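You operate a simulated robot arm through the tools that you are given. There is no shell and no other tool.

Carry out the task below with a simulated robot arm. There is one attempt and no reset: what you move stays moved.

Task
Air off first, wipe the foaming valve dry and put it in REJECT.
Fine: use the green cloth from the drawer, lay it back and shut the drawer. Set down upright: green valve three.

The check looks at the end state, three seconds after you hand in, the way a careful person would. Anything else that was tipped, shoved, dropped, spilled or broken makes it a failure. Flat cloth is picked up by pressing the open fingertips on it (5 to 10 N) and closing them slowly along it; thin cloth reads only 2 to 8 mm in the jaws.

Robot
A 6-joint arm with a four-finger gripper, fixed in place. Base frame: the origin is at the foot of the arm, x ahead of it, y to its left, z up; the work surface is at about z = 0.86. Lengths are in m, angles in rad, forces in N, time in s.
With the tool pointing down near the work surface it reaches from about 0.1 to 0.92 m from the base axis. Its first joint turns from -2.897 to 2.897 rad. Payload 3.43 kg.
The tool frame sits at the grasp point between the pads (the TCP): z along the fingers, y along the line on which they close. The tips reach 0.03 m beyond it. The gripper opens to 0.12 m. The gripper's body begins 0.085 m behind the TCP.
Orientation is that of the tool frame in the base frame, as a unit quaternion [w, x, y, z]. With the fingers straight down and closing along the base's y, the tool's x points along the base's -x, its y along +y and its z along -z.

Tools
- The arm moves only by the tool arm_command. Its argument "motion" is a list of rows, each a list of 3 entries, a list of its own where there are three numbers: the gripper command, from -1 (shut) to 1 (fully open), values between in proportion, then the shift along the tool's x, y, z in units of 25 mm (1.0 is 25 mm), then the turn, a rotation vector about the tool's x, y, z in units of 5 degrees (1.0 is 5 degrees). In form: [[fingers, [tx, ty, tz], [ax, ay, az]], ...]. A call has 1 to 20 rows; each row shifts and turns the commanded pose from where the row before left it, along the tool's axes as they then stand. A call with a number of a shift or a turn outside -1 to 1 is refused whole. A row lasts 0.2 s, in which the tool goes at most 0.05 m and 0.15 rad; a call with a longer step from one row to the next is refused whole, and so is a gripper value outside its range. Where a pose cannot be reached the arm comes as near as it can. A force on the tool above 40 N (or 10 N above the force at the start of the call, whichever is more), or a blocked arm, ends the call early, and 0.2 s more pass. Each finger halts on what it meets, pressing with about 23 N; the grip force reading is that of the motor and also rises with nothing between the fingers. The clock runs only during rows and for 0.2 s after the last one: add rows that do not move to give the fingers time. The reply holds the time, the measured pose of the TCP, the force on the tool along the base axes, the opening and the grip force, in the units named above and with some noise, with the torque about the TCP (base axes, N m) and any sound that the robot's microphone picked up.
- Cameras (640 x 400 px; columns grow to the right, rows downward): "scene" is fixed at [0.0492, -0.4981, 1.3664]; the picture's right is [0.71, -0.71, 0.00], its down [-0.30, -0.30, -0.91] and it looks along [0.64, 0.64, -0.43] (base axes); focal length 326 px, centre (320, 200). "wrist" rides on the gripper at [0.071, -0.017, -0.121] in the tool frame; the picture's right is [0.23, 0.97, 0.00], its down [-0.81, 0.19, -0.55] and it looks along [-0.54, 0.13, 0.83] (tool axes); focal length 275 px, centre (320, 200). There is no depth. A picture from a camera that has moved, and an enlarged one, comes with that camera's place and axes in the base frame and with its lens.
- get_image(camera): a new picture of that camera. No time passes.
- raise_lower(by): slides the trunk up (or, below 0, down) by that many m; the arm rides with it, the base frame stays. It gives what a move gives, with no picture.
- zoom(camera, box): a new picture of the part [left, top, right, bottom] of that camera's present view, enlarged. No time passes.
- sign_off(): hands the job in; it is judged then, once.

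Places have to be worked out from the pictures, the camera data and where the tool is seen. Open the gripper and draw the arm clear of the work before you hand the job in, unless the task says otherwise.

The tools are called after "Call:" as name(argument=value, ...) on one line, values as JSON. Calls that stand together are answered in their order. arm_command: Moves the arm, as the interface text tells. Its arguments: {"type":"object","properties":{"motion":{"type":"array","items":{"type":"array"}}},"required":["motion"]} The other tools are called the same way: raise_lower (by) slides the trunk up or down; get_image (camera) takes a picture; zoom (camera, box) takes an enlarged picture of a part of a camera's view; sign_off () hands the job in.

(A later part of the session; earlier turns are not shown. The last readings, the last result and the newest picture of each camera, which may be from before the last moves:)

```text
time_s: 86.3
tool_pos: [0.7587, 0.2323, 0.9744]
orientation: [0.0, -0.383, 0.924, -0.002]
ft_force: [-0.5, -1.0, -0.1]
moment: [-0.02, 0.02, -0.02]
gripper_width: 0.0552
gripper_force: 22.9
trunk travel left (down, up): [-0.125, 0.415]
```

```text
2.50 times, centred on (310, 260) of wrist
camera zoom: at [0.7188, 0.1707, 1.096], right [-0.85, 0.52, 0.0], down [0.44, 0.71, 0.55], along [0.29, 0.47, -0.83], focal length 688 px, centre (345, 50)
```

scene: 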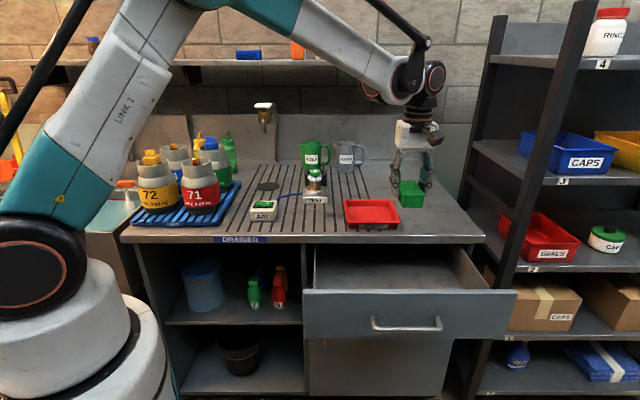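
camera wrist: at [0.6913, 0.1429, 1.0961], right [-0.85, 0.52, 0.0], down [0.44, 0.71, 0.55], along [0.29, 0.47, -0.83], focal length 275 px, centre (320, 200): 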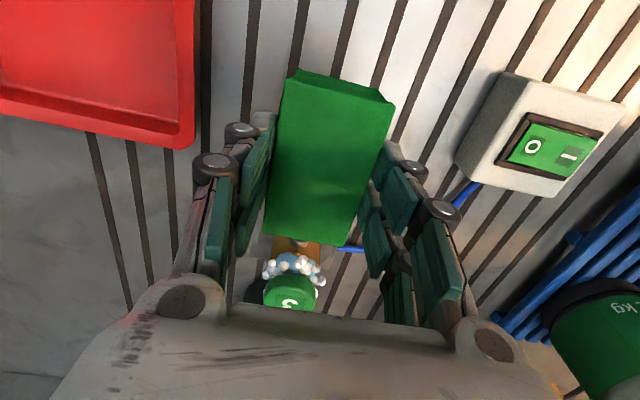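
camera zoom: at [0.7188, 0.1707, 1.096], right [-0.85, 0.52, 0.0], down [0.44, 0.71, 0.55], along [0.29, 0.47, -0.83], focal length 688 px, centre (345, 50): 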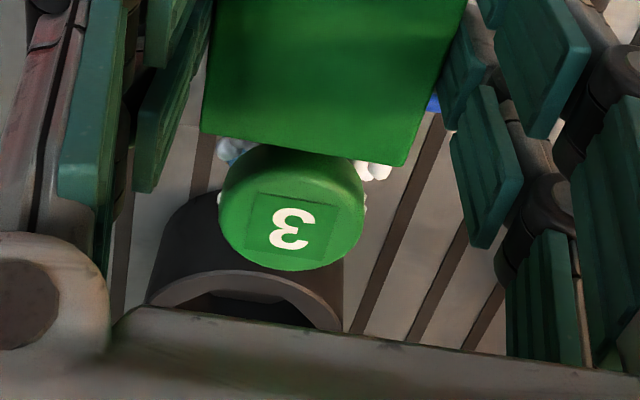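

A hint of contact (~1 N back). One more millimetre or two.

Call:
arm_command(motion=[[-0.5, [-0.04, 0, 0], [0, 0, 0]], [-0.5, [-0.04, 0, 0], [0, 0, 0]], [-0.5, [0, 0, 0], [0, 0, 0]]])

Call:
zoom(camera="wrist", box=[220, 180, 400, 340])

```text
time_s: 87.1
tool_pos: [0.759, 0.2324, 0.9745]
orientation: [0.001, -0.384, 0.924, -0.002]
ft_force: [-1.0, -1.2, 0.3]
moment: [-0.05, 0.02, -0.01]
gripper_width: 0.0555
gripper_force: 23.6
trunk travel left (down, up): [-0.125, 0.415]
```

```text
2.50 times, centred on (310, 260) of wrist
camera zoom: at [0.72, 0.1715, 1.0959], right [-0.85, 0.52, 0.0], down [0.44, 0.71, 0.55], along [0.29, 0.47, -0.83], focal length 688 px, centre (345, 50)
```

zoom: 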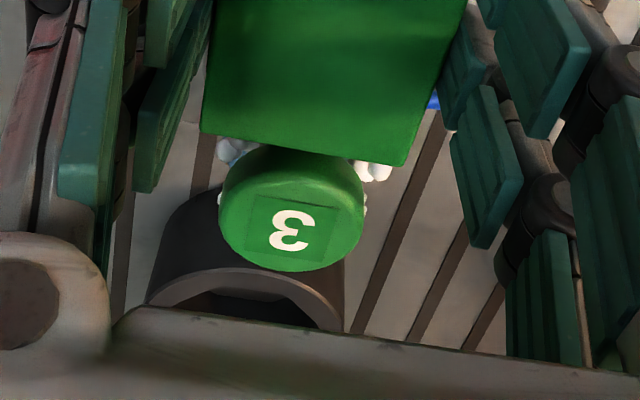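

Light steady contact (~1.5 N). I rub side to side along t with small strokes.

Call:
arm_command(motion=[[-0.5, [0, 0.2, 0], [0, 0, 0]], [-0.5, [0, 0.2, 0], [0, 0, 0]], [-0.5, [0, -0.2, 0], [0, 0, 0]], [-0.5, [0, -0.2, 0], [0, 0, 0]], [-0.5, [0, -0.2, 0], [0, 0, 0]], [-0.5, [0, -0.2, 0], [0, 0, 0]], [-0.5, [0, 0.2, 0], [0, 0, 0]], [-0.5, [0, 0.2, 0], [0, 0, 0]], [-0.5, [0, 0, 0], [0, 0, 0]]])

Call:
zoom(camera="wrist", box=[220, 180, 400, 340])

Call:
zoom(camera="scene", box=[285, 150, 345, 210])

```text
time_s: 89.1
tool_pos: [0.7577, 0.2339, 0.9741]
orientation: [0.0, -0.384, 0.923, -0.002]
ft_force: [-0.9, -0.5, -0.9]
moment: [-0.03, -0.01, -0.03]
gripper_width: 0.0553
gripper_force: 22.9
trunk travel left (down, up): [-0.125, 0.415]
```

```text
2.50 times, centred on (310, 260) of wrist
camera zoom: at [0.7195, 0.1722, 1.0954], right [-0.85, 0.52, 0.0], down [0.44, 0.71, 0.55], along [0.29, 0.47, -0.83], focal length 688 px, centre (345, 50)
```

zoom: 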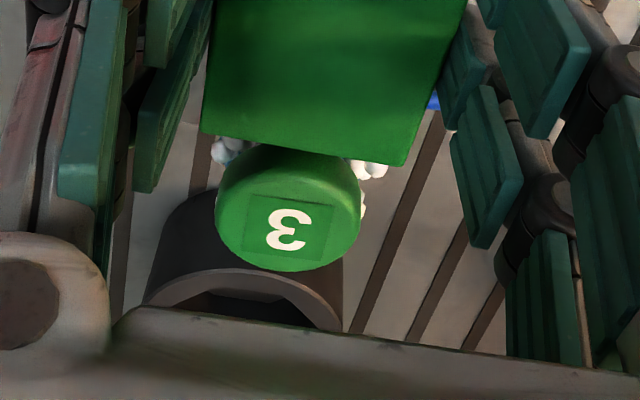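

```text
6.67 times, centred on (315, 180) of scene
camera zoom: at [0.0492, -0.4981, 1.3664], right [0.71, -0.71, 0.0], down [-0.3, -0.3, -0.91], along [0.64, 0.64, -0.43], focal length 2172 px, centre (353, 333)
```

zoom: 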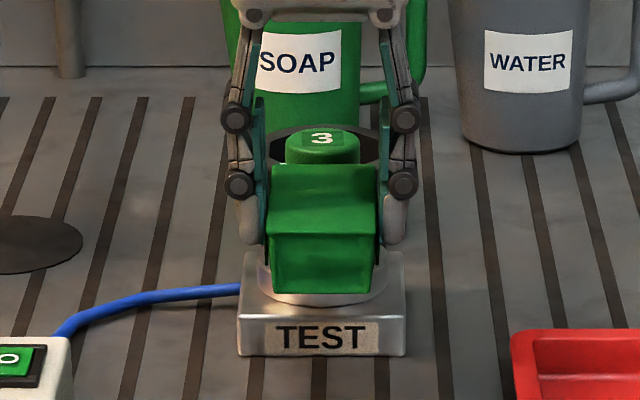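

The valve stands firm. I back the pad off 3 cm to see whether the front foam has gone.

Call:
arm_command(motion=[[-0.5, [0.4, 0, 0], [0, 0, 0]], [-0.5, [0.5, 0, 0], [0, 0, 0]], [-0.5, [0.5, 0, 0], [0, 0, 0]], [-0.5, [0, 0, -0.8], [0, 0, 0]], [-0.5, [0, 0, -0.8], [0, 0, 0]], [-0.5, [0, 0, -0.8], [0, 0, 0]], [-0.5, [0, 0, 0], [0, 0, 0]]])

Call:
zoom(camera="wrist", box=[200, 180, 400, 340])

Call:
zoom(camera="scene", box=[285, 150, 345, 210])

```text
time_s: 90.7
tool_pos: [0.7352, 0.2099, 1.0346]
orientation: [0.0, -0.383, 0.924, -0.001]
ft_force: [-1.3, 0.5, -0.3]
moment: [-0.01, 0.02, 0.01]
gripper_width: 0.0555
gripper_force: 23.2
trunk travel left (down, up): [-0.125, 0.415]
```

```text
2.50 times, centred on (300, 260) of wrist
camera zoom: at [0.6959, 0.1478, 1.1559], right [-0.85, 0.52, 0.0], down [0.44, 0.71, 0.55], along [0.29, 0.47, -0.83], focal length 688 px, centre (370, 50)
```

zoom: 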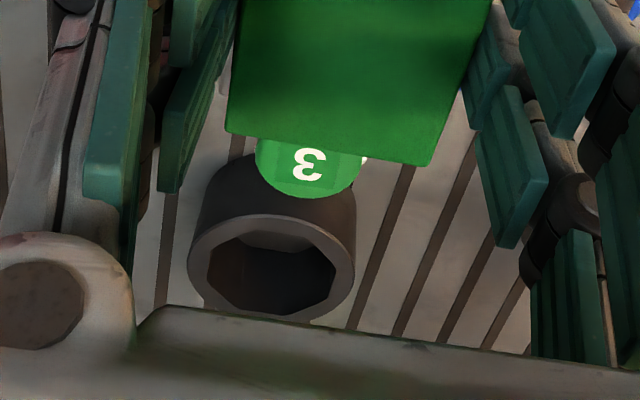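

```text
6.67 times, centred on (315, 180) of scene
camera zoom: at [0.0492, -0.4981, 1.3664], right [0.71, -0.71, 0.0], down [-0.3, -0.3, -0.91], along [0.64, 0.64, -0.43], focal length 2172 px, centre (353, 333)
```

zoom: 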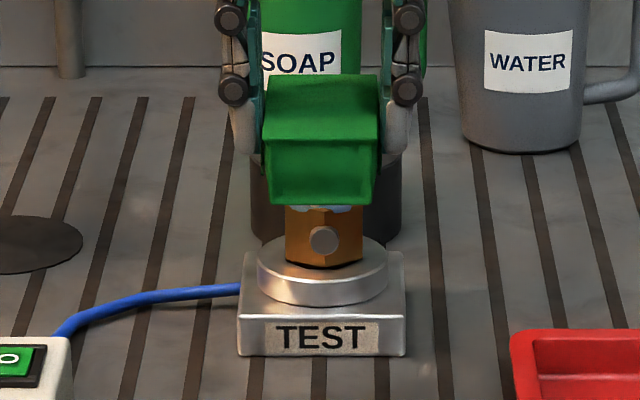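

The pad blocks the view; I raise it more.

Call:
arm_command(motion=[[-0.5, [0, 0, -1], [0, 0, 0]], [-0.5, [0, 0, -1], [0, 0, 0]], [-0.5, [0, 0, -1], [0, 0, 0]], [-0.5, [0, 0, 0], [0, 0, 0]]])

Call:
zoom(camera="scene", box=[285, 150, 345, 210])

```text
time_s: 91.7
tool_pos: [0.7337, 0.2091, 1.111]
orientation: [0.001, -0.383, 0.924, -0.002]
ft_force: [-0.3, -0.2, -1.2]
moment: [0.05, -0.01, 0.01]
gripper_width: 0.0551
gripper_force: 22.7
trunk travel left (down, up): [-0.125, 0.415]
```

```text
6.67 times, centred on (315, 180) of scene
camera zoom: at [0.0492, -0.4981, 1.3664], right [0.71, -0.71, 0.0], down [-0.3, -0.3, -0.91], along [0.64, 0.64, -0.43], focal length 2172 px, centre (353, 333)
```

zoom: 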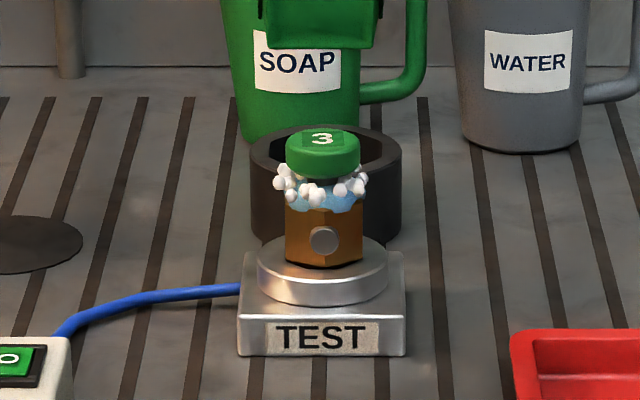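

The foam looks somewhat reduced. I zoom in closer to compare.

Call:
zoom(camera="scene", box=[302, 163, 330, 191])

```text
14.29 times, centred on (316, 177) of scene
camera zoom: at [0.0492, -0.4981, 1.3664], right [0.71, -0.71, 0.0], down [-0.3, -0.3, -0.91], along [0.64, 0.64, -0.43], focal length 4654 px, centre (377, 529)
```

zoom: 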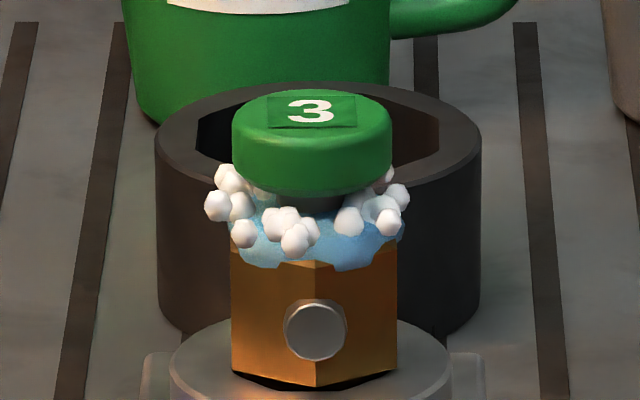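

The foam blobs sit on the hex shoulder under the cap; the front cluster may be unchanged. I go back down and rub again with a little more pressure.

Call:
arm_command(motion=[[-0.5, [0, 0, 0.9], [0, 0, 0]], [-0.5, [0, 0, 0.9], [0, 0, 0]], [-0.5, [0, 0, 0.9], [0, 0, 0]], [-0.5, [0, 0, 0.9], [0, 0, 0]], [-0.5, [0, 0, 0.9], [0, 0, 0]], [-0.5, [0, 0, 0.8], [0, 0, 0]], [-0.5, [-0.5, 0, 0], [0, 0, 0]], [-0.5, [-0.5, 0, 0], [0, 0, 0]], [-0.5, [-0.2, 0, 0], [0, 0, 0]], [-0.5, [0, 0, 0], [0, 0, 0]]])

Call:
arm_command(motion=[[-0.5, [-0.1, 0, 0], [0, 0, 0]], [-0.5, [-0.08, 0, 0], [0, 0, 0]], [-0.5, [-0.08, 0, 0], [0, 0, 0]], [-0.5, [0, 0, 0], [0, 0, 0]]])

Call:
zoom(camera="wrist", box=[220, 180, 400, 340])

```text
time_s: 93.9
tool_pos: [0.7545, 0.23, 0.9769]
orientation: [0.0, -0.384, 0.923, -0.001]
ft_force: [0.7, -0.1, -0.7]
moment: [-0.02, -0.01, 0.01]
gripper_width: 0.0555
gripper_force: 23.0
trunk travel left (down, up): [-0.125, 0.415]
```

```text
time_s: 94.9
tool_pos: [0.7606, 0.2354, 0.976]
orientation: [0.0, -0.383, 0.924, -0.003]
ft_force: [0.1, -1.3, 0.0]
moment: [-0.02, 0.02, -0.03]
gripper_width: 0.0554
gripper_force: 23.0
trunk travel left (down, up): [-0.125, 0.415]
```

```text
2.50 times, centred on (310, 260) of wrist
camera zoom: at [0.7214, 0.173, 1.0985], right [-0.85, 0.52, 0.0], down [0.44, 0.71, 0.55], along [0.29, 0.47, -0.83], focal length 688 px, centre (345, 50)
```

zoom: 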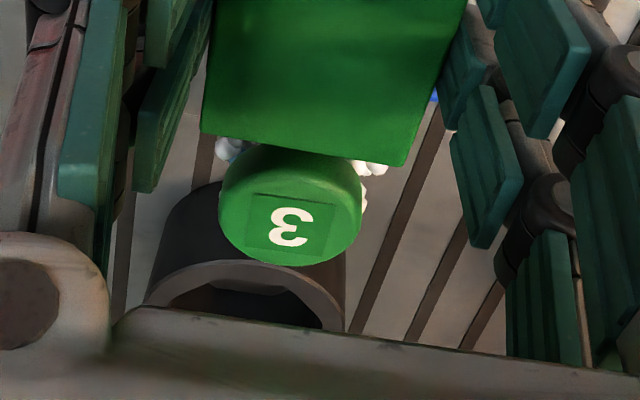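

Contact is light. I add another 2 mm of press and read the force.

Call:
arm_command(motion=[[-0.5, [-0.04, 0, 0], [0, 0, 0]], [-0.5, [-0.04, 0, 0], [0, 0, 0]], [-0.5, [0, 0, 0], [0, 0, 0]]])

Call:
zoom(camera="wrist", box=[220, 180, 400, 340])

```text
time_s: 95.7
tool_pos: [0.7615, 0.2363, 0.978]
orientation: [0.001, -0.383, 0.924, -0.002]
ft_force: [-2.1, -1.9, 1.1]
moment: [-0.02, 0.02, -0.03]
gripper_width: 0.0555
gripper_force: 22.9
trunk travel left (down, up): [-0.125, 0.415]
```

```text
2.50 times, centred on (310, 260) of wrist
camera zoom: at [0.7223, 0.1743, 1.0988], right [-0.85, 0.52, 0.0], down [0.44, 0.71, 0.55], along [0.29, 0.47, -0.83], focal length 688 px, centre (345, 50)
```

zoom: 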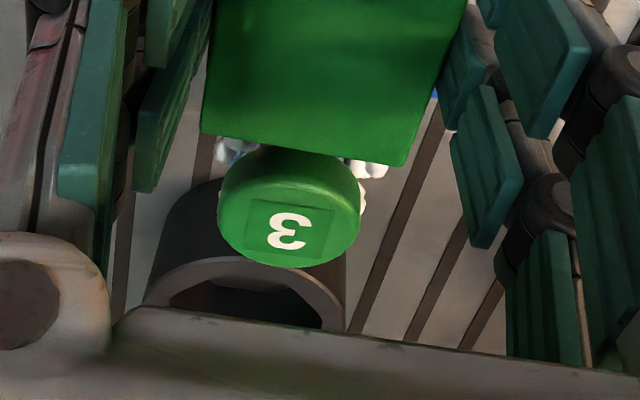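

About 2.8 N now. I rub along t at this pressure with several strokes.

Call:
arm_command(motion=[[-0.5, [0, 0.2, 0], [0, 0, 0]], [-0.5, [0, 0.2, 0], [0, 0, 0]], [-0.5, [0, -0.2, 0], [0, 0, 0]], [-0.5, [0, -0.2, 0], [0, 0, 0]], [-0.5, [0, -0.2, 0], [0, 0, 0]], [-0.5, [0, -0.2, 0], [0, 0, 0]], [-0.5, [0, 0.2, 0], [0, 0, 0]], [-0.5, [0, 0.2, 0], [0, 0, 0]], [-0.5, [0, 0.2, 0], [0, 0, 0]], [-0.5, [0, 0.2, 0], [0, 0, 0]], [-0.5, [0, -0.2, 0], [0, 0, 0]], [-0.5, [0, -0.2, 0], [0, 0, 0]], [-0.5, [0, 0, 0], [0, 0, 0]]])

Call:
zoom(camera="wrist", box=[220, 180, 400, 340])

Call:
zoom(camera="scene", box=[302, 163, 330, 191])

```text
time_s: 98.5
tool_pos: [0.7608, 0.2363, 0.9762]
orientation: [0.001, -0.383, 0.924, -0.002]
ft_force: [-1.6, -0.3, -1.1]
moment: [-0.02, 0.04, -0.01]
gripper_width: 0.0554
gripper_force: 23.0
trunk travel left (down, up): [-0.125, 0.415]
```

```text
2.50 times, centred on (310, 260) of wrist
camera zoom: at [0.723, 0.174, 1.0984], right [-0.85, 0.52, 0.0], down [0.44, 0.71, 0.55], along [0.29, 0.47, -0.83], focal length 688 px, centre (345, 50)
```

zoom: 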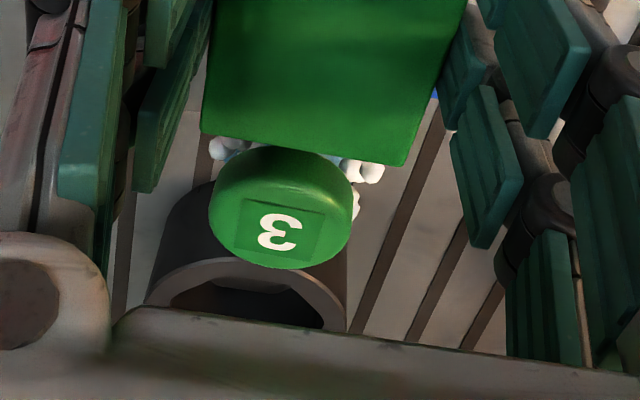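

```text
14.29 times, centred on (316, 177) of scene
camera zoom: at [0.0492, -0.4981, 1.3664], right [0.71, -0.71, 0.0], down [-0.3, -0.3, -0.91], along [0.64, 0.64, -0.43], focal length 4654 px, centre (377, 529)
```

zoom: 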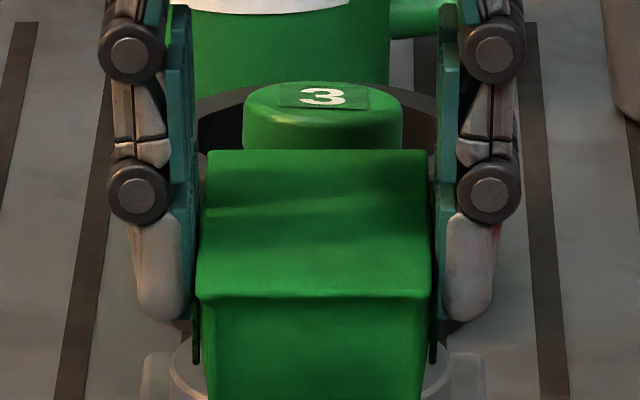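

The valve appears to have shifted 2–4 mm on its stand under the rubbing, so I must stay gentle. I back off and check it and the foam.

Call:
arm_command(motion=[[-0.5, [0.2, 0, 0], [0, 0, 0]], [-0.5, [0.5, 0, 0], [0, 0, 0]], [-0.5, [0.5, 0, 0], [0, 0, 0]], [-0.5, [0, 0, -0.9], [0, 0, 0]], [-0.5, [0, 0, -0.9], [0, 0, 0]], [-0.5, [0, 0, -0.9], [0, 0, 0]], [-0.5, [0, 0, -0.9], [0, 0, 0]], [-0.5, [0, 0, -0.9], [0, 0, 0]], [-0.5, [0, 0, -0.9], [0, 0, 0]], [-0.5, [0, 0, 0], [0, 0, 0]]])

Call:
zoom(camera="scene", box=[302, 163, 330, 191])

Call:
get_image(camera="wrist")

```text
time_s: 100.7
tool_pos: [0.7382, 0.2155, 1.1152]
orientation: [0.002, -0.383, 0.924, -0.002]
ft_force: [0.3, 0.1, -0.6]
moment: [0.01, -0.01, 0.01]
gripper_width: 0.0554
gripper_force: 22.8
trunk travel left (down, up): [-0.125, 0.415]
```

```text
14.29 times, centred on (316, 177) of scene
camera zoom: at [0.0492, -0.4981, 1.3664], right [0.71, -0.71, 0.0], down [-0.3, -0.3, -0.91], along [0.64, 0.64, -0.43], focal length 4654 px, centre (377, 529)
```

zoom: 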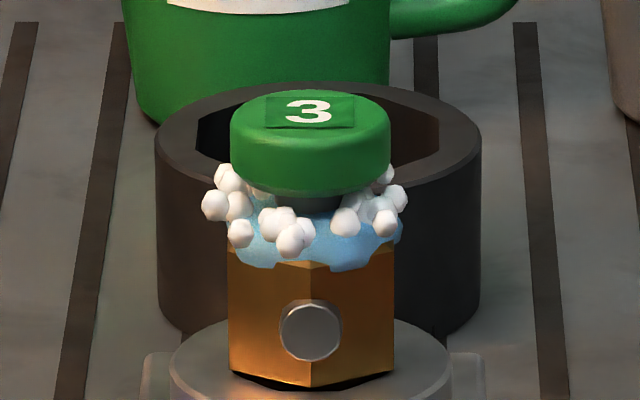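

```text
taken
camera wrist: at [0.6998, 0.154, 1.2355], right [-0.85, 0.52, 0.0], down [0.44, 0.71, 0.55], along [0.29, 0.47, -0.83], focal length 275 px, centre (320, 200)
```

wrist: 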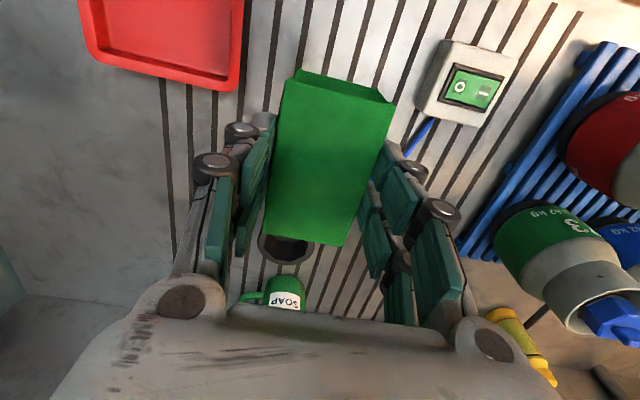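

The valve rocked back into place and is fine, but the foam is unchanged – the pad was probably touching only the hex corner below it. I'll go in about 8 mm higher, so the pad clears the hex and reaches the foam under the cap.

Call:
arm_command(motion=[[-0.5, [0, 0, 0.9], [0, 0, 0]], [-0.5, [0, 0, 0.9], [0, 0, 0]], [-0.5, [0, 0, 0.9], [0, 0, 0]], [-0.5, [0, 0, 0.9], [0, 0, 0]], [-0.5, [0, 0, 0.9], [0, 0, 0]], [-0.5, [0, 0, 0.7], [0, 0, 0]], [-0.5, [-0.5, 0, 0], [0, 0, 0]], [-0.5, [-0.3, 0, 0], [0, 0, 0]], [-0.5, [0, 0, 0], [0, 0, 0]]])

Call:
zoom(camera="wrist", box=[220, 180, 400, 340])

Call:
zoom(camera="scene", box=[285, 150, 345, 210])

```text
time_s: 102.7
tool_pos: [0.7549, 0.2315, 0.9809]
orientation: [-0.001, -0.383, 0.924, -0.003]
ft_force: [0.1, 0.6, -0.2]
moment: [0.01, 0.03, -0.02]
gripper_width: 0.0556
gripper_force: 22.8
trunk travel left (down, up): [-0.125, 0.415]
```

```text
2.50 times, centred on (310, 260) of wrist
camera zoom: at [0.7164, 0.168, 1.1029], right [-0.85, 0.52, 0.0], down [0.44, 0.71, 0.55], along [0.29, 0.47, -0.83], focal length 688 px, centre (345, 50)
```

zoom: 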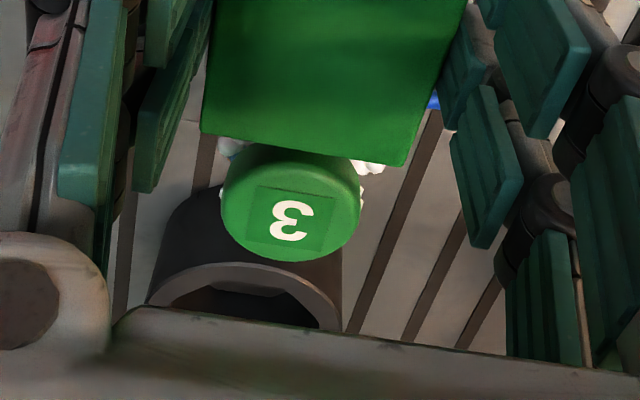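

```text
6.67 times, centred on (315, 180) of scene
camera zoom: at [0.0492, -0.4981, 1.3664], right [0.71, -0.71, 0.0], down [-0.3, -0.3, -0.91], along [0.64, 0.64, -0.43], focal length 2172 px, centre (353, 333)
```

zoom: 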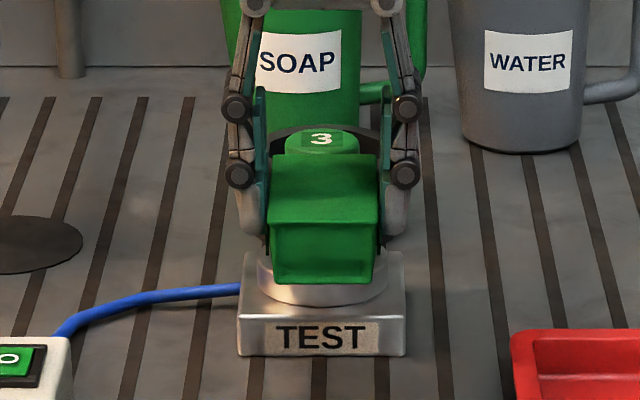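

Now slightly higher and just short of contact. I raise 3 mm and edge forward until I feel the cap, then rub sideways.

Call:
arm_command(motion=[[-0.5, [0, 0, -0.12], [0, 0, 0]], [-0.5, [-0.08, 0, 0], [0, 0, 0]], [-0.5, [-0.08, 0, 0], [0, 0, 0]], [-0.5, [-0.08, 0, 0], [0, 0, 0]], [-0.5, [0, 0, 0], [0, 0, 0]]])

Call:
arm_command(motion=[[-0.5, [-0.06, 0, 0], [0, 0, 0]], [-0.5, [0, 0, 0], [0, 0, 0]]])

Call:
zoom(camera="wrist", box=[220, 180, 400, 340])

```text
time_s: 103.9
tool_pos: [0.7592, 0.2335, 0.9845]
orientation: [-0.001, -0.383, 0.924, -0.002]
ft_force: [-0.4, 0.6, -0.4]
moment: [0.02, 0.04, 0.0]
gripper_width: 0.0555
gripper_force: 23.1
trunk travel left (down, up): [-0.125, 0.415]
```

```text
time_s: 104.5
tool_pos: [0.7587, 0.2357, 0.9852]
orientation: [-0.001, -0.383, 0.924, -0.002]
ft_force: [-0.1, -0.1, -0.4]
moment: [0.0, -0.02, -0.03]
gripper_width: 0.0555
gripper_force: 23.0
trunk travel left (down, up): [-0.125, 0.415]
```

```text
2.50 times, centred on (310, 260) of wrist
camera zoom: at [0.7204, 0.173, 1.1062], right [-0.85, 0.52, 0.0], down [0.44, 0.71, 0.55], along [0.29, 0.47, -0.83], focal length 688 px, centre (345, 50)
```

zoom: 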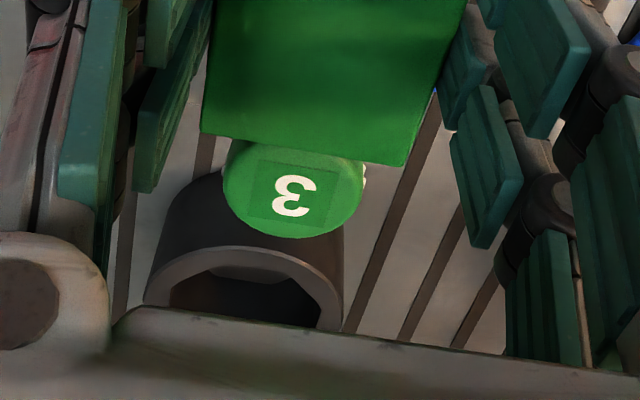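

No force yet and the pad edge meets the cap's front rim in view. I continue 1.5 mm at a time.

Call:
arm_command(motion=[[-0.5, [-0.06, 0, 0], [0, 0, 0]], [-0.5, [0, 0, 0], [0, 0, 0]]])

Call:
arm_command(motion=[[-0.5, [-0.06, 0, 0], [0, 0, 0]], [-0.5, [0, 0, 0], [0, 0, 0]]])

Call:
zoom(camera="wrist", box=[220, 180, 400, 340])

```text
time_s: 105.1
tool_pos: [0.7602, 0.2339, 0.9857]
orientation: [0.001, -0.383, 0.924, -0.001]
ft_force: [-0.5, -0.2, 0.1]
moment: [0.0, -0.02, 0.01]
gripper_width: 0.0552
gripper_force: 22.7
trunk travel left (down, up): [-0.125, 0.415]
```

```text
time_s: 105.7
tool_pos: [0.7615, 0.2371, 0.9852]
orientation: [0.0, -0.384, 0.923, -0.001]
ft_force: [-1.5, -1.6, 1.3]
moment: [0.01, -0.03, -0.02]
gripper_width: 0.0555
gripper_force: 22.7
trunk travel left (down, up): [-0.125, 0.415]
```

```text
2.50 times, centred on (310, 260) of wrist
camera zoom: at [0.7224, 0.1748, 1.1067], right [-0.85, 0.52, 0.0], down [0.44, 0.71, 0.55], along [0.29, 0.47, -0.83], focal length 688 px, centre (345, 50)
```

zoom: 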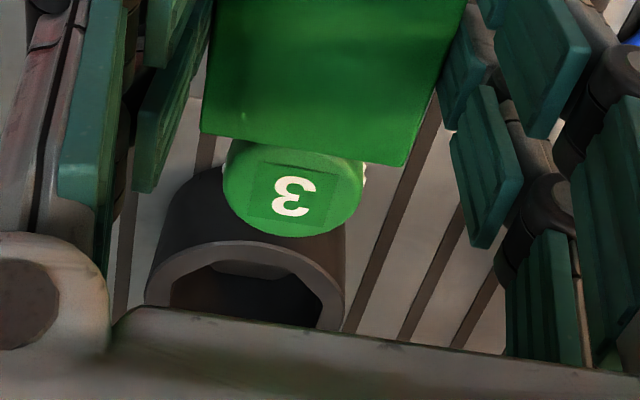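

Contact with the cap at ~2 N. I ease back half a millimetre and rub several strokes sideways over the foam.

Call:
arm_command(motion=[[-0.5, [0.02, 0.2, 0], [0, 0, 0]], [-0.5, [0, 0.2, 0], [0, 0, 0]], [-0.5, [0, -0.2, 0], [0, 0, 0]], [-0.5, [0, -0.2, 0], [0, 0, 0]], [-0.5, [0, -0.2, 0], [0, 0, 0]], [-0.5, [0, -0.2, 0], [0, 0, 0]], [-0.5, [0, 0.2, 0], [0, 0, 0]], [-0.5, [0, 0.2, 0], [0, 0, 0]], [-0.5, [0, 0.2, 0], [0, 0, 0]], [-0.5, [0, 0.2, 0], [0, 0, 0]], [-0.5, [0, -0.2, 0], [0, 0, 0]], [-0.5, [0, -0.2, 0], [0, 0, 0]], [-0.5, [0, 0, 0], [0, 0, 0]]])

Call:
arm_command(motion=[[-0.5, [0.3, 0, 0], [0, 0, 0]], [-0.5, [0.5, 0, 0], [0, 0, 0]], [-0.5, [0.5, 0, 0], [0, 0, 0]], [-0.5, [0, 0, -0.9], [0, 0, 0]], [-0.5, [0, 0, -0.9], [0, 0, 0]], [-0.5, [0, 0, -0.9], [0, 0, 0]], [-0.5, [0, 0, -0.9], [0, 0, 0]], [-0.5, [0, 0, -0.9], [0, 0, 0]], [-0.5, [0, 0, -0.6], [0, 0, 0]], [-0.5, [0, 0, 0], [0, 0, 0]]])

Call:
zoom(camera="scene", box=[302, 163, 330, 191])

```text
time_s: 108.5
tool_pos: [0.7615, 0.2351, 0.986]
orientation: [0.001, -0.383, 0.924, -0.001]
ft_force: [-0.6, 0.4, -1.5]
moment: [-0.01, 0.02, -0.02]
gripper_width: 0.0554
gripper_force: 22.8
trunk travel left (down, up): [-0.125, 0.415]
```

```text
time_s: 110.7
tool_pos: [0.7384, 0.2126, 1.1137]
orientation: [0.001, -0.384, 0.923, -0.002]
ft_force: [0.4, -0.2, -1.1]
moment: [-0.01, 0.03, -0.01]
gripper_width: 0.0554
gripper_force: 22.9
trunk travel left (down, up): [-0.125, 0.415]
```

```text
14.29 times, centred on (316, 177) of scene
camera zoom: at [0.0492, -0.4981, 1.3664], right [0.71, -0.71, 0.0], down [-0.3, -0.3, -0.91], along [0.64, 0.64, -0.43], focal length 4654 px, centre (377, 529)
```

zoom: 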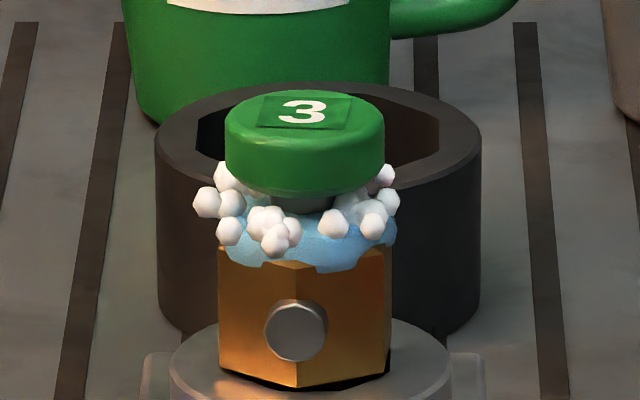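

The valve moved a hair but stands upright; the foam has not changed. Before continuing I look closely at the pad itself and at the valve from the wrist camera.

Call:
zoom(camera="scene", box=[285, 110, 345, 170])

Call:
zoom(camera="wrist", box=[220, 50, 420, 280])

```text
6.67 times, centred on (315, 140) of scene
camera zoom: at [0.0492, -0.4981, 1.3664], right [0.71, -0.71, 0.0], down [-0.3, -0.3, -0.91], along [0.64, 0.64, -0.43], focal length 2172 px, centre (353, 600)
```

zoom: 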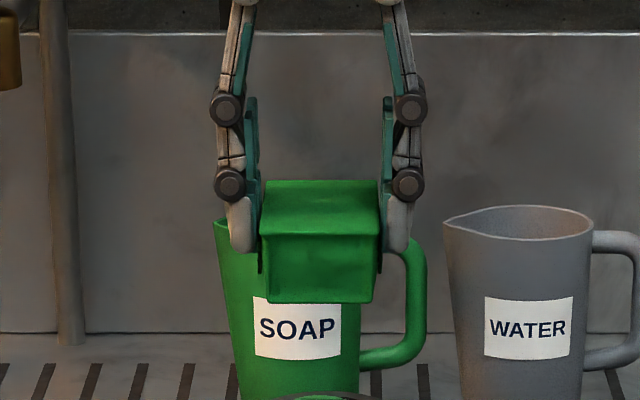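

```text
1.74 times, centred on (320, 165) of wrist
camera zoom: at [0.6995, 0.1516, 1.2356], right [-0.85, 0.52, 0.0], down [0.44, 0.71, 0.55], along [0.29, 0.47, -0.83], focal length 479 px, centre (320, 261)
```

zoom: 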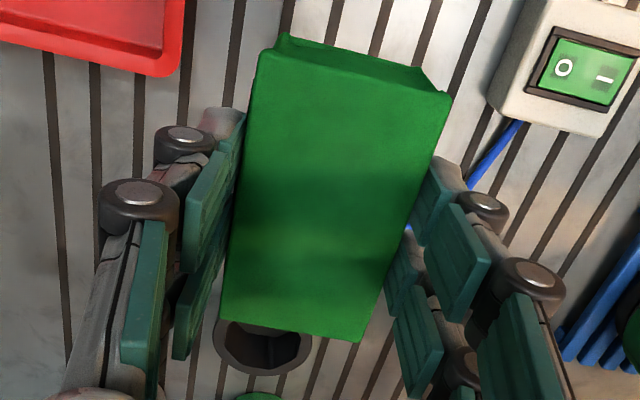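

Side pushes just rock the free-standing valve, so I'll test a stable contact: press the pad gently straight down on the cap and twist. I move over the valve first.

Call:
arm_command(motion=[[-0.5, [-0.8, 0.03, 0], [0, 0, 0]], [-0.5, [-0.8, 0.03, 0], [0, 0, 0]], [-0.5, [-0.8, 0.03, 0], [0, 0, 0]], [-0.5, [-0.8, 0.03, 0], [0, 0, 0]], [-0.5, [-0.8, 0, 0], [0, 0, 0]], [-0.5, [0, 0, 0.8], [0, 0, 0]], [-0.5, [0, 0, 0.8], [0, 0, 0]], [-0.5, [0, 0, 0.8], [0, 0, 0]], [-0.5, [0, 0, 0.6], [0, 0, 0]], [-0.5, [0, 0, 0], [0, 0, 0]]])

Call:
zoom(camera="scene", box=[285, 150, 345, 210])

```text
time_s: 112.9
tool_pos: [0.8062, 0.285, 1.037]
orientation: [0.0, -0.384, 0.923, -0.001]
ft_force: [-0.5, -0.6, -0.1]
moment: [0.01, 0.03, 0.01]
gripper_width: 0.055
gripper_force: 22.1
trunk travel left (down, up): [-0.125, 0.415]
```

```text
6.67 times, centred on (315, 180) of scene
camera zoom: at [0.0492, -0.4981, 1.3664], right [0.71, -0.71, 0.0], down [-0.3, -0.3, -0.91], along [0.64, 0.64, -0.43], focal length 2172 px, centre (353, 333)
```

zoom: 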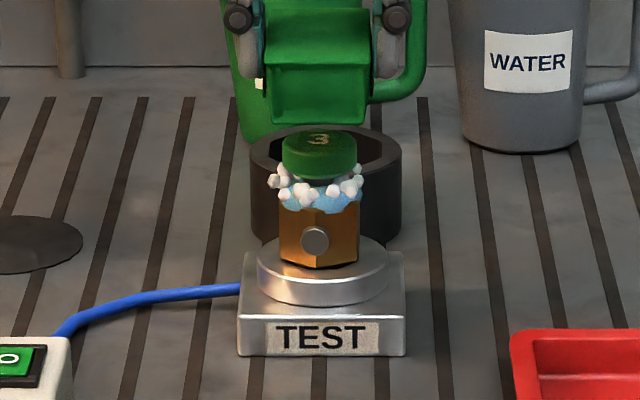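

The pad is over the cap with ~2.5 cm clearance. I descend in small steps until I feel it.

Call:
arm_command(motion=[[-0.5, [0, 0, 0.2], [0, 0, 0]], [-0.5, [0, 0, 0.2], [0, 0, 0]], [-0.5, [0, 0, 0.2], [0, 0, 0]], [-0.5, [0, 0, 0.1], [0, 0, 0]], [-0.5, [0, 0, 0], [0, 0, 0]]])

Call:
arm_command(motion=[[-0.5, [0, 0, 0.06], [0, 0, 0]], [-0.5, [0, 0, 0.06], [0, 0, 0]], [-0.5, [0, 0, 0], [0, 0, 0]]])

```text
time_s: 114.1
tool_pos: [0.8072, 0.2844, 1.0199]
orientation: [-0.001, -0.384, 0.923, -0.002]
ft_force: [-0.2, -0.9, -0.9]
moment: [0.01, -0.03, 0.01]
gripper_width: 0.0555
gripper_force: 23.4
trunk travel left (down, up): [-0.125, 0.415]
```

```text
time_s: 114.9
tool_pos: [0.807, 0.2857, 1.0159]
orientation: [0.0, -0.384, 0.923, -0.002]
ft_force: [0.5, -0.6, -0.4]
moment: [0.0, 0.0, -0.03]
gripper_width: 0.0554
gripper_force: 22.8
trunk travel left (down, up): [-0.125, 0.415]
```

No contact at z=1.016 yet; I continue down by 1–2 mm.

Call:
arm_command(motion=[[-0.5, [0, 0, 0.06], [0, 0, 0]], [-0.5, [0, 0, 0.06], [0, 0, 0]], [-0.5, [0, 0, 0], [0, 0, 0]]])

Call:
arm_command(motion=[[-0.5, [0, 0, 0.06], [0, 0, 0]], [-0.5, [0, 0, 0], [0, 0, 0]]])

Call:
zoom(camera="scene", box=[285, 150, 345, 210])

```text
time_s: 115.7
tool_pos: [0.8078, 0.2854, 1.0143]
orientation: [0.0, -0.383, 0.924, -0.002]
ft_force: [0.2, 0.9, -1.6]
moment: [-0.05, -0.01, 0.01]
gripper_width: 0.0556
gripper_force: 23.1
trunk travel left (down, up): [-0.125, 0.415]
```

```text
time_s: 116.3
tool_pos: [0.8065, 0.287, 1.0126]
orientation: [0.001, -0.384, 0.924, -0.001]
ft_force: [3.3, 1.3, 10.7]
moment: [0.1, -0.15, -0.01]
gripper_width: 0.0554
gripper_force: 22.8
trunk travel left (down, up): [-0.125, 0.415]
```

```text
6.67 times, centred on (315, 180) of scene
camera zoom: at [0.0492, -0.4981, 1.3664], right [0.71, -0.71, 0.0], down [-0.3, -0.3, -0.91], along [0.64, 0.64, -0.43], focal length 2172 px, centre (353, 333)
```

zoom: 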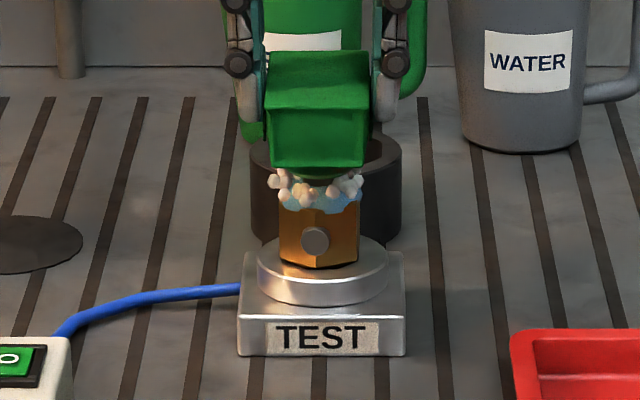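

Pad is on the cap at ~10 N. I ease off slightly and twist back and forth about the vertical.

Call:
arm_command(motion=[[-0.5, [0, 0, -0.02], [0, 0, 0]], [-0.5, [0, 0, 0], [0, 0, 0.8]], [-0.5, [0, 0, 0], [0, 0, 0.8]], [-0.5, [0, 0, 0], [0, 0, 0.8]], [-0.5, [0, 0, 0], [0, 0, -0.8]], [-0.5, [0, 0, 0], [0, 0, -0.8]], [-0.5, [0, 0, 0], [0, 0, -0.8]], [-0.5, [0, 0, 0], [0, 0, -0.8]], [-0.5, [0, 0, 0], [0, 0, -0.8]], [-0.5, [0, 0, 0], [0, 0, -0.8]], [-0.5, [0, 0, 0], [0, 0, 0.8]], [-0.5, [0, 0, 0], [0, 0, 0.8]], [-0.5, [0, 0, 0], [0, 0, 0.8]], [-0.5, [0, 0, 0], [0, 0, 0]]])

Call:
zoom(camera="scene", box=[302, 163, 330, 191])

```text
time_s: 119.3
tool_pos: [0.8066, 0.2863, 1.0137]
orientation: [0.001, -0.382, 0.924, -0.002]
ft_force: [-1.4, -1.1, 2.9]
moment: [-0.01, 0.09, -0.01]
gripper_width: 0.0553
gripper_force: 23.2
trunk travel left (down, up): [-0.125, 0.415]
```

```text
14.29 times, centred on (316, 177) of scene
camera zoom: at [0.0492, -0.4981, 1.3664], right [0.71, -0.71, 0.0], down [-0.3, -0.3, -0.91], along [0.64, 0.64, -0.43], focal length 4654 px, centre (377, 529)
```

zoom: 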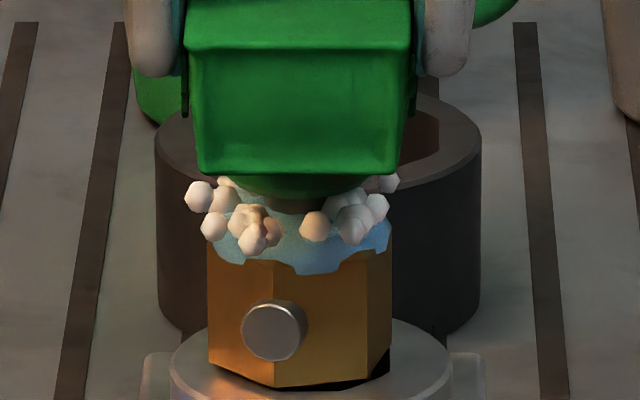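

The twist only turned the valve; the foam sits in the groove under the cap. Better: tilt the tool 45° so the pad's edge points into that groove. I lift off and retreat first.

Call:
arm_command(motion=[[-0.5, [0, 0, -0.5], [0, 0, 0]], [-0.5, [0, 0, -0.8], [0, 0, 0]], [-0.5, [0, 0, -0.8], [0, 0, 0]], [-0.5, [0.8, 0, -0.4], [0, 0, 0]], [-0.5, [0.8, 0, 0], [0, 0, 0]], [-0.5, [0.8, 0, 0], [0, 0, 0]], [-0.5, [0.8, 0, 0], [0, 0, 0]], [-0.5, [0.8, 0, 0], [0, 0, 0]], [-0.5, [0.8, 0, 0], [0, 0, 0]], [-0.5, [0.8, 0, 0], [0, 0, 0]], [-0.5, [0, 0, 0], [0, 0, 0]]])

Call:
zoom(camera="scene", box=[302, 163, 330, 191])

Call:
get_image(camera="wrist")

```text
time_s: 121.7
tool_pos: [0.7073, 0.1867, 1.0758]
orientation: [0.001, -0.383, 0.924, -0.001]
ft_force: [0.7, -0.4, -1.3]
moment: [-0.02, 0.01, -0.03]
gripper_width: 0.0556
gripper_force: 22.9
trunk travel left (down, up): [-0.125, 0.415]
```

```text
14.29 times, centred on (316, 177) of scene
camera zoom: at [0.0492, -0.4981, 1.3664], right [0.71, -0.71, 0.0], down [-0.3, -0.3, -0.91], along [0.64, 0.64, -0.43], focal length 4654 px, centre (377, 529)
```

zoom: 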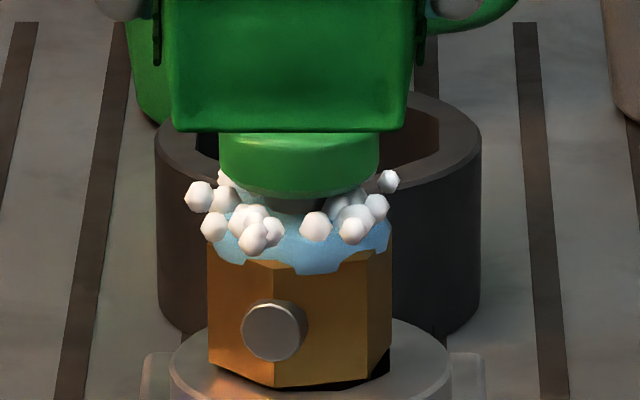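

```text
taken
camera wrist: at [0.6684, 0.1248, 1.1971], right [-0.85, 0.52, 0.0], down [0.44, 0.71, 0.55], along [0.29, 0.47, -0.83], focal length 275 px, centre (320, 200)
```

wrist: 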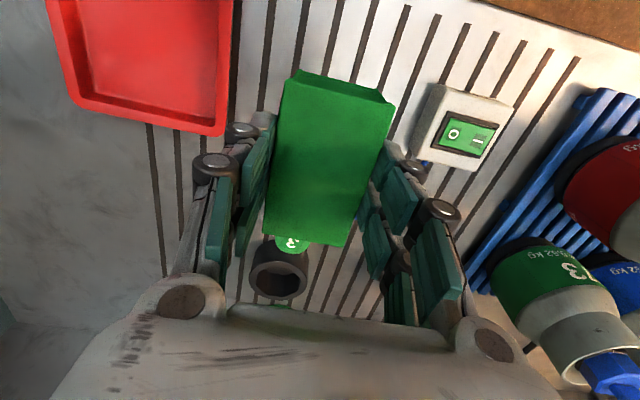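

I tilt the tool 45° forward (wrist toward me) so the pad's front lower edge points at the groove, keeping well back from the valve.

Call:
arm_command(motion=[[-0.5, [0, 0, 0], [0, -1, 0]], [-0.5, [0, 0, 0], [0, -1, 0]], [-0.5, [0, 0, 0], [0, -1, 0]], [-0.5, [0, 0, 0], [0, -1, 0]], [-0.5, [0, 0, 0], [0, -1, 0]], [-0.5, [0, 0, 0], [0, -1, 0]], [-0.5, [0, 0, 0], [0, -1, 0]], [-0.5, [0, 0, 0], [0, -1, 0]], [-0.5, [0, 0, 0], [0, -1, 0]], [-0.5, [0, 0, 0], [0, 0, 0]]])

Call:
get_image(camera="scene")

Call:
get_image(camera="wrist")

```text
time_s: 123.9
tool_pos: [0.7077, 0.1865, 1.0752]
orientation: [0.354, -0.354, 0.853, 0.145]
ft_force: [-0.5, -0.5, -0.4]
moment: [-0.01, 0.04, 0.01]
gripper_width: 0.0553
gripper_force: 22.6
trunk travel left (down, up): [-0.125, 0.415]
```

```text
taken
```

scene: 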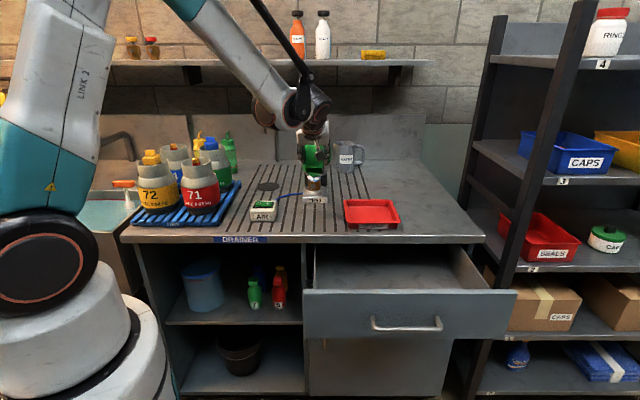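

```text
taken
camera wrist: at [0.6232, 0.0792, 1.1111], right [-0.8, 0.57, -0.17], down [-0.01, 0.27, 0.96], along [0.59, 0.78, -0.21], focal length 275 px, centre (320, 200)
```

wrist: 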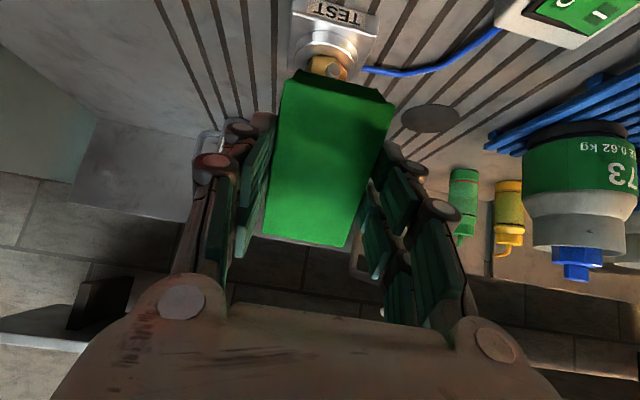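

Orientation is as intended. I bring the pad down to groove height, about 6 cm short of the valve.

Call:
arm_command(motion=[[-0.5, [0.778, 0, 0.476], [0, 0, 0]], [-0.5, [0.778, 0, 0.476], [0, 0, 0]], [-0.5, [0.778, 0, 0.476], [0, 0, 0]], [-0.5, [0.778, 0, 0.476], [0, 0, 0]], [-0.5, [0.778, 0, 0.476], [0, 0, 0]], [-0.5, [0.778, 0, 0.476], [0, 0, 0]], [-0.5, [0, 0, 0], [0, 0, 0]]])

Call:
get_image(camera="wrist")

Call:
zoom(camera="scene", box=[280, 150, 350, 220])

```text
time_s: 125.5
tool_pos: [0.6859, 0.1645, 0.9427]
orientation: [0.354, -0.355, 0.853, 0.146]
ft_force: [-0.2, -0.3, -1.6]
moment: [0.02, 0.01, 0.0]
gripper_width: 0.0552
gripper_force: 23.4
trunk travel left (down, up): [-0.125, 0.415]
```

```text
taken
camera wrist: at [0.6016, 0.0564, 0.9775], right [-0.8, 0.57, -0.17], down [-0.01, 0.27, 0.96], along [0.59, 0.78, -0.21], focal length 275 px, centre (320, 200)
```

wrist: 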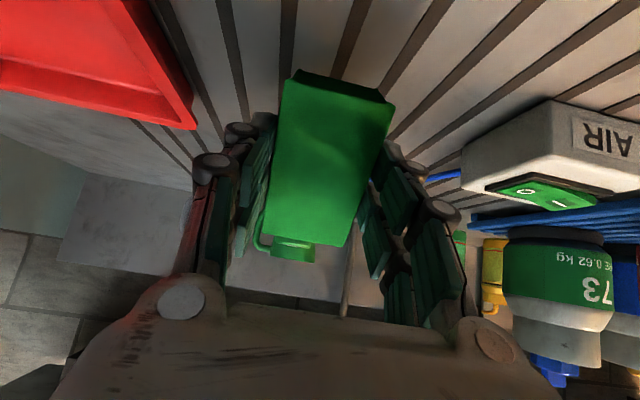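

```text
5.71 times, centred on (315, 185) of scene
camera zoom: at [0.0492, -0.4981, 1.3664], right [0.71, -0.71, 0.0], down [-0.3, -0.3, -0.91], along [0.64, 0.64, -0.43], focal length 1862 px, centre (349, 286)
```

zoom: 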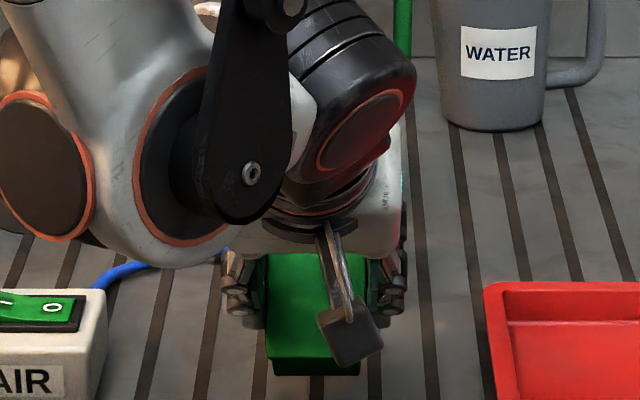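

Now at groove height with the edge ~8.5 cm short. I move forward most of the way, then by small steps feeling the force.

Call:
arm_command(motion=[[-0.5, [-0.566, 0, 0.566], [0, 0, 0]], [-0.5, [-0.566, 0, 0.566], [0, 0, 0]], [-0.5, [-0.566, 0, 0.566], [0, 0, 0]], [-0.5, [-0.283, 0, 0.283], [0, 0, 0]], [-0.5, [0, 0, 0], [0, 0, 0]]])

Call:
get_image(camera="wrist")

Call:
zoom(camera="scene", box=[280, 150, 350, 220])

```text
time_s: 126.7
tool_pos: [0.7352, 0.2138, 0.9419]
orientation: [0.353, -0.355, 0.853, 0.146]
ft_force: [0.6, 0.3, -0.3]
moment: [0.01, 0.01, 0.01]
gripper_width: 0.0553
gripper_force: 23.2
trunk travel left (down, up): [-0.125, 0.415]
```

```text
taken
camera wrist: at [0.6505, 0.1062, 0.9774], right [-0.8, 0.57, -0.17], down [-0.01, 0.27, 0.96], along [0.59, 0.78, -0.21], focal length 275 px, centre (320, 200)
```

wrist: 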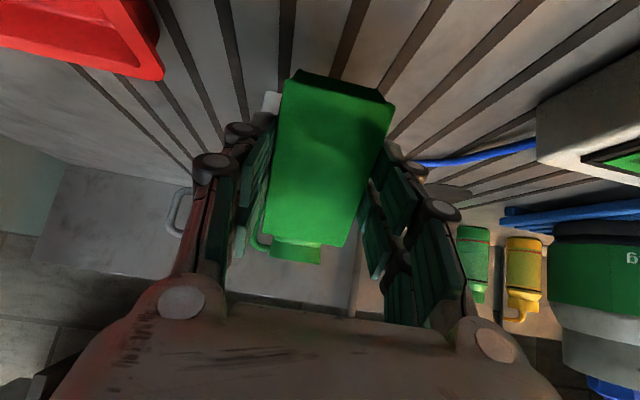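

```text
5.71 times, centred on (315, 185) of scene
camera zoom: at [0.0492, -0.4981, 1.3664], right [0.71, -0.71, 0.0], down [-0.3, -0.3, -0.91], along [0.64, 0.64, -0.43], focal length 1862 px, centre (349, 286)
```

zoom: 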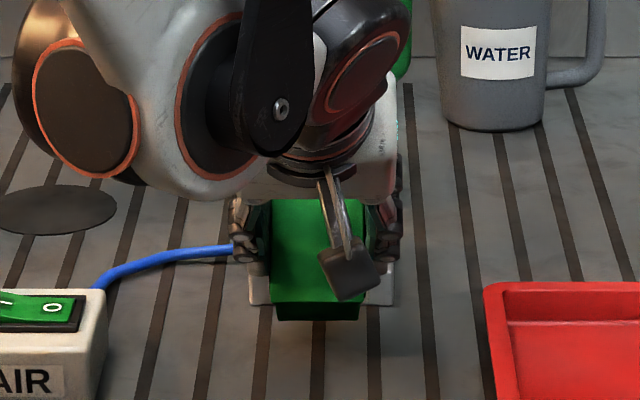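

No contact yet; the pad edge should be about 1.5 cm short of the valve. I step forward 2 mm at a time.

Call:
arm_command(motion=[[-0.5, [-0.0566, 0, 0.0566], [0, 0, 0]], [-0.5, [-0.0566, 0, 0.0566], [0, 0, 0]], [-0.5, [-0.0566, 0, 0.0566], [0, 0, 0]], [-0.5, [-0.0566, 0, 0.0566], [0, 0, 0]], [-0.5, [-0.0566, 0, 0.0566], [0, 0, 0]], [-0.5, [0, 0, 0], [0, 0, 0]]])

Call:
arm_command(motion=[[-0.5, [-0.0566, 0, 0.0566], [0, 0, 0]], [-0.5, [-0.0566, 0, 0.0566], [0, 0, 0]], [-0.5, [0, 0, 0], [0, 0, 0]]])

Call:
arm_command(motion=[[-0.5, [-0.0566, 0, 0.0566], [0, 0, 0]], [-0.5, [-0.0566, 0, 0.0566], [0, 0, 0]], [-0.5, [0, 0, 0], [0, 0, 0]]])

```text
time_s: 128.1
tool_pos: [0.7431, 0.2205, 0.9429]
orientation: [0.353, -0.356, 0.853, 0.146]
ft_force: [-0.4, -0.3, -1.7]
moment: [0.01, 0.01, -0.01]
gripper_width: 0.0553
gripper_force: 23.1
trunk travel left (down, up): [-0.125, 0.415]
```

```text
time_s: 128.9
tool_pos: [0.7456, 0.223, 0.9427]
orientation: [0.353, -0.356, 0.853, 0.146]
ft_force: [0.4, -0.3, -0.2]
moment: [-0.01, 0.03, 0.02]
gripper_width: 0.0553
gripper_force: 23.5
trunk travel left (down, up): [-0.125, 0.415]
```

```text
time_s: 129.7
tool_pos: [0.7467, 0.2261, 0.9425]
orientation: [0.354, -0.354, 0.853, 0.145]
ft_force: [-0.6, 0.2, -0.2]
moment: [0.0, -0.02, -0.03]
gripper_width: 0.0554
gripper_force: 23.1
trunk travel left (down, up): [-0.125, 0.415]
```

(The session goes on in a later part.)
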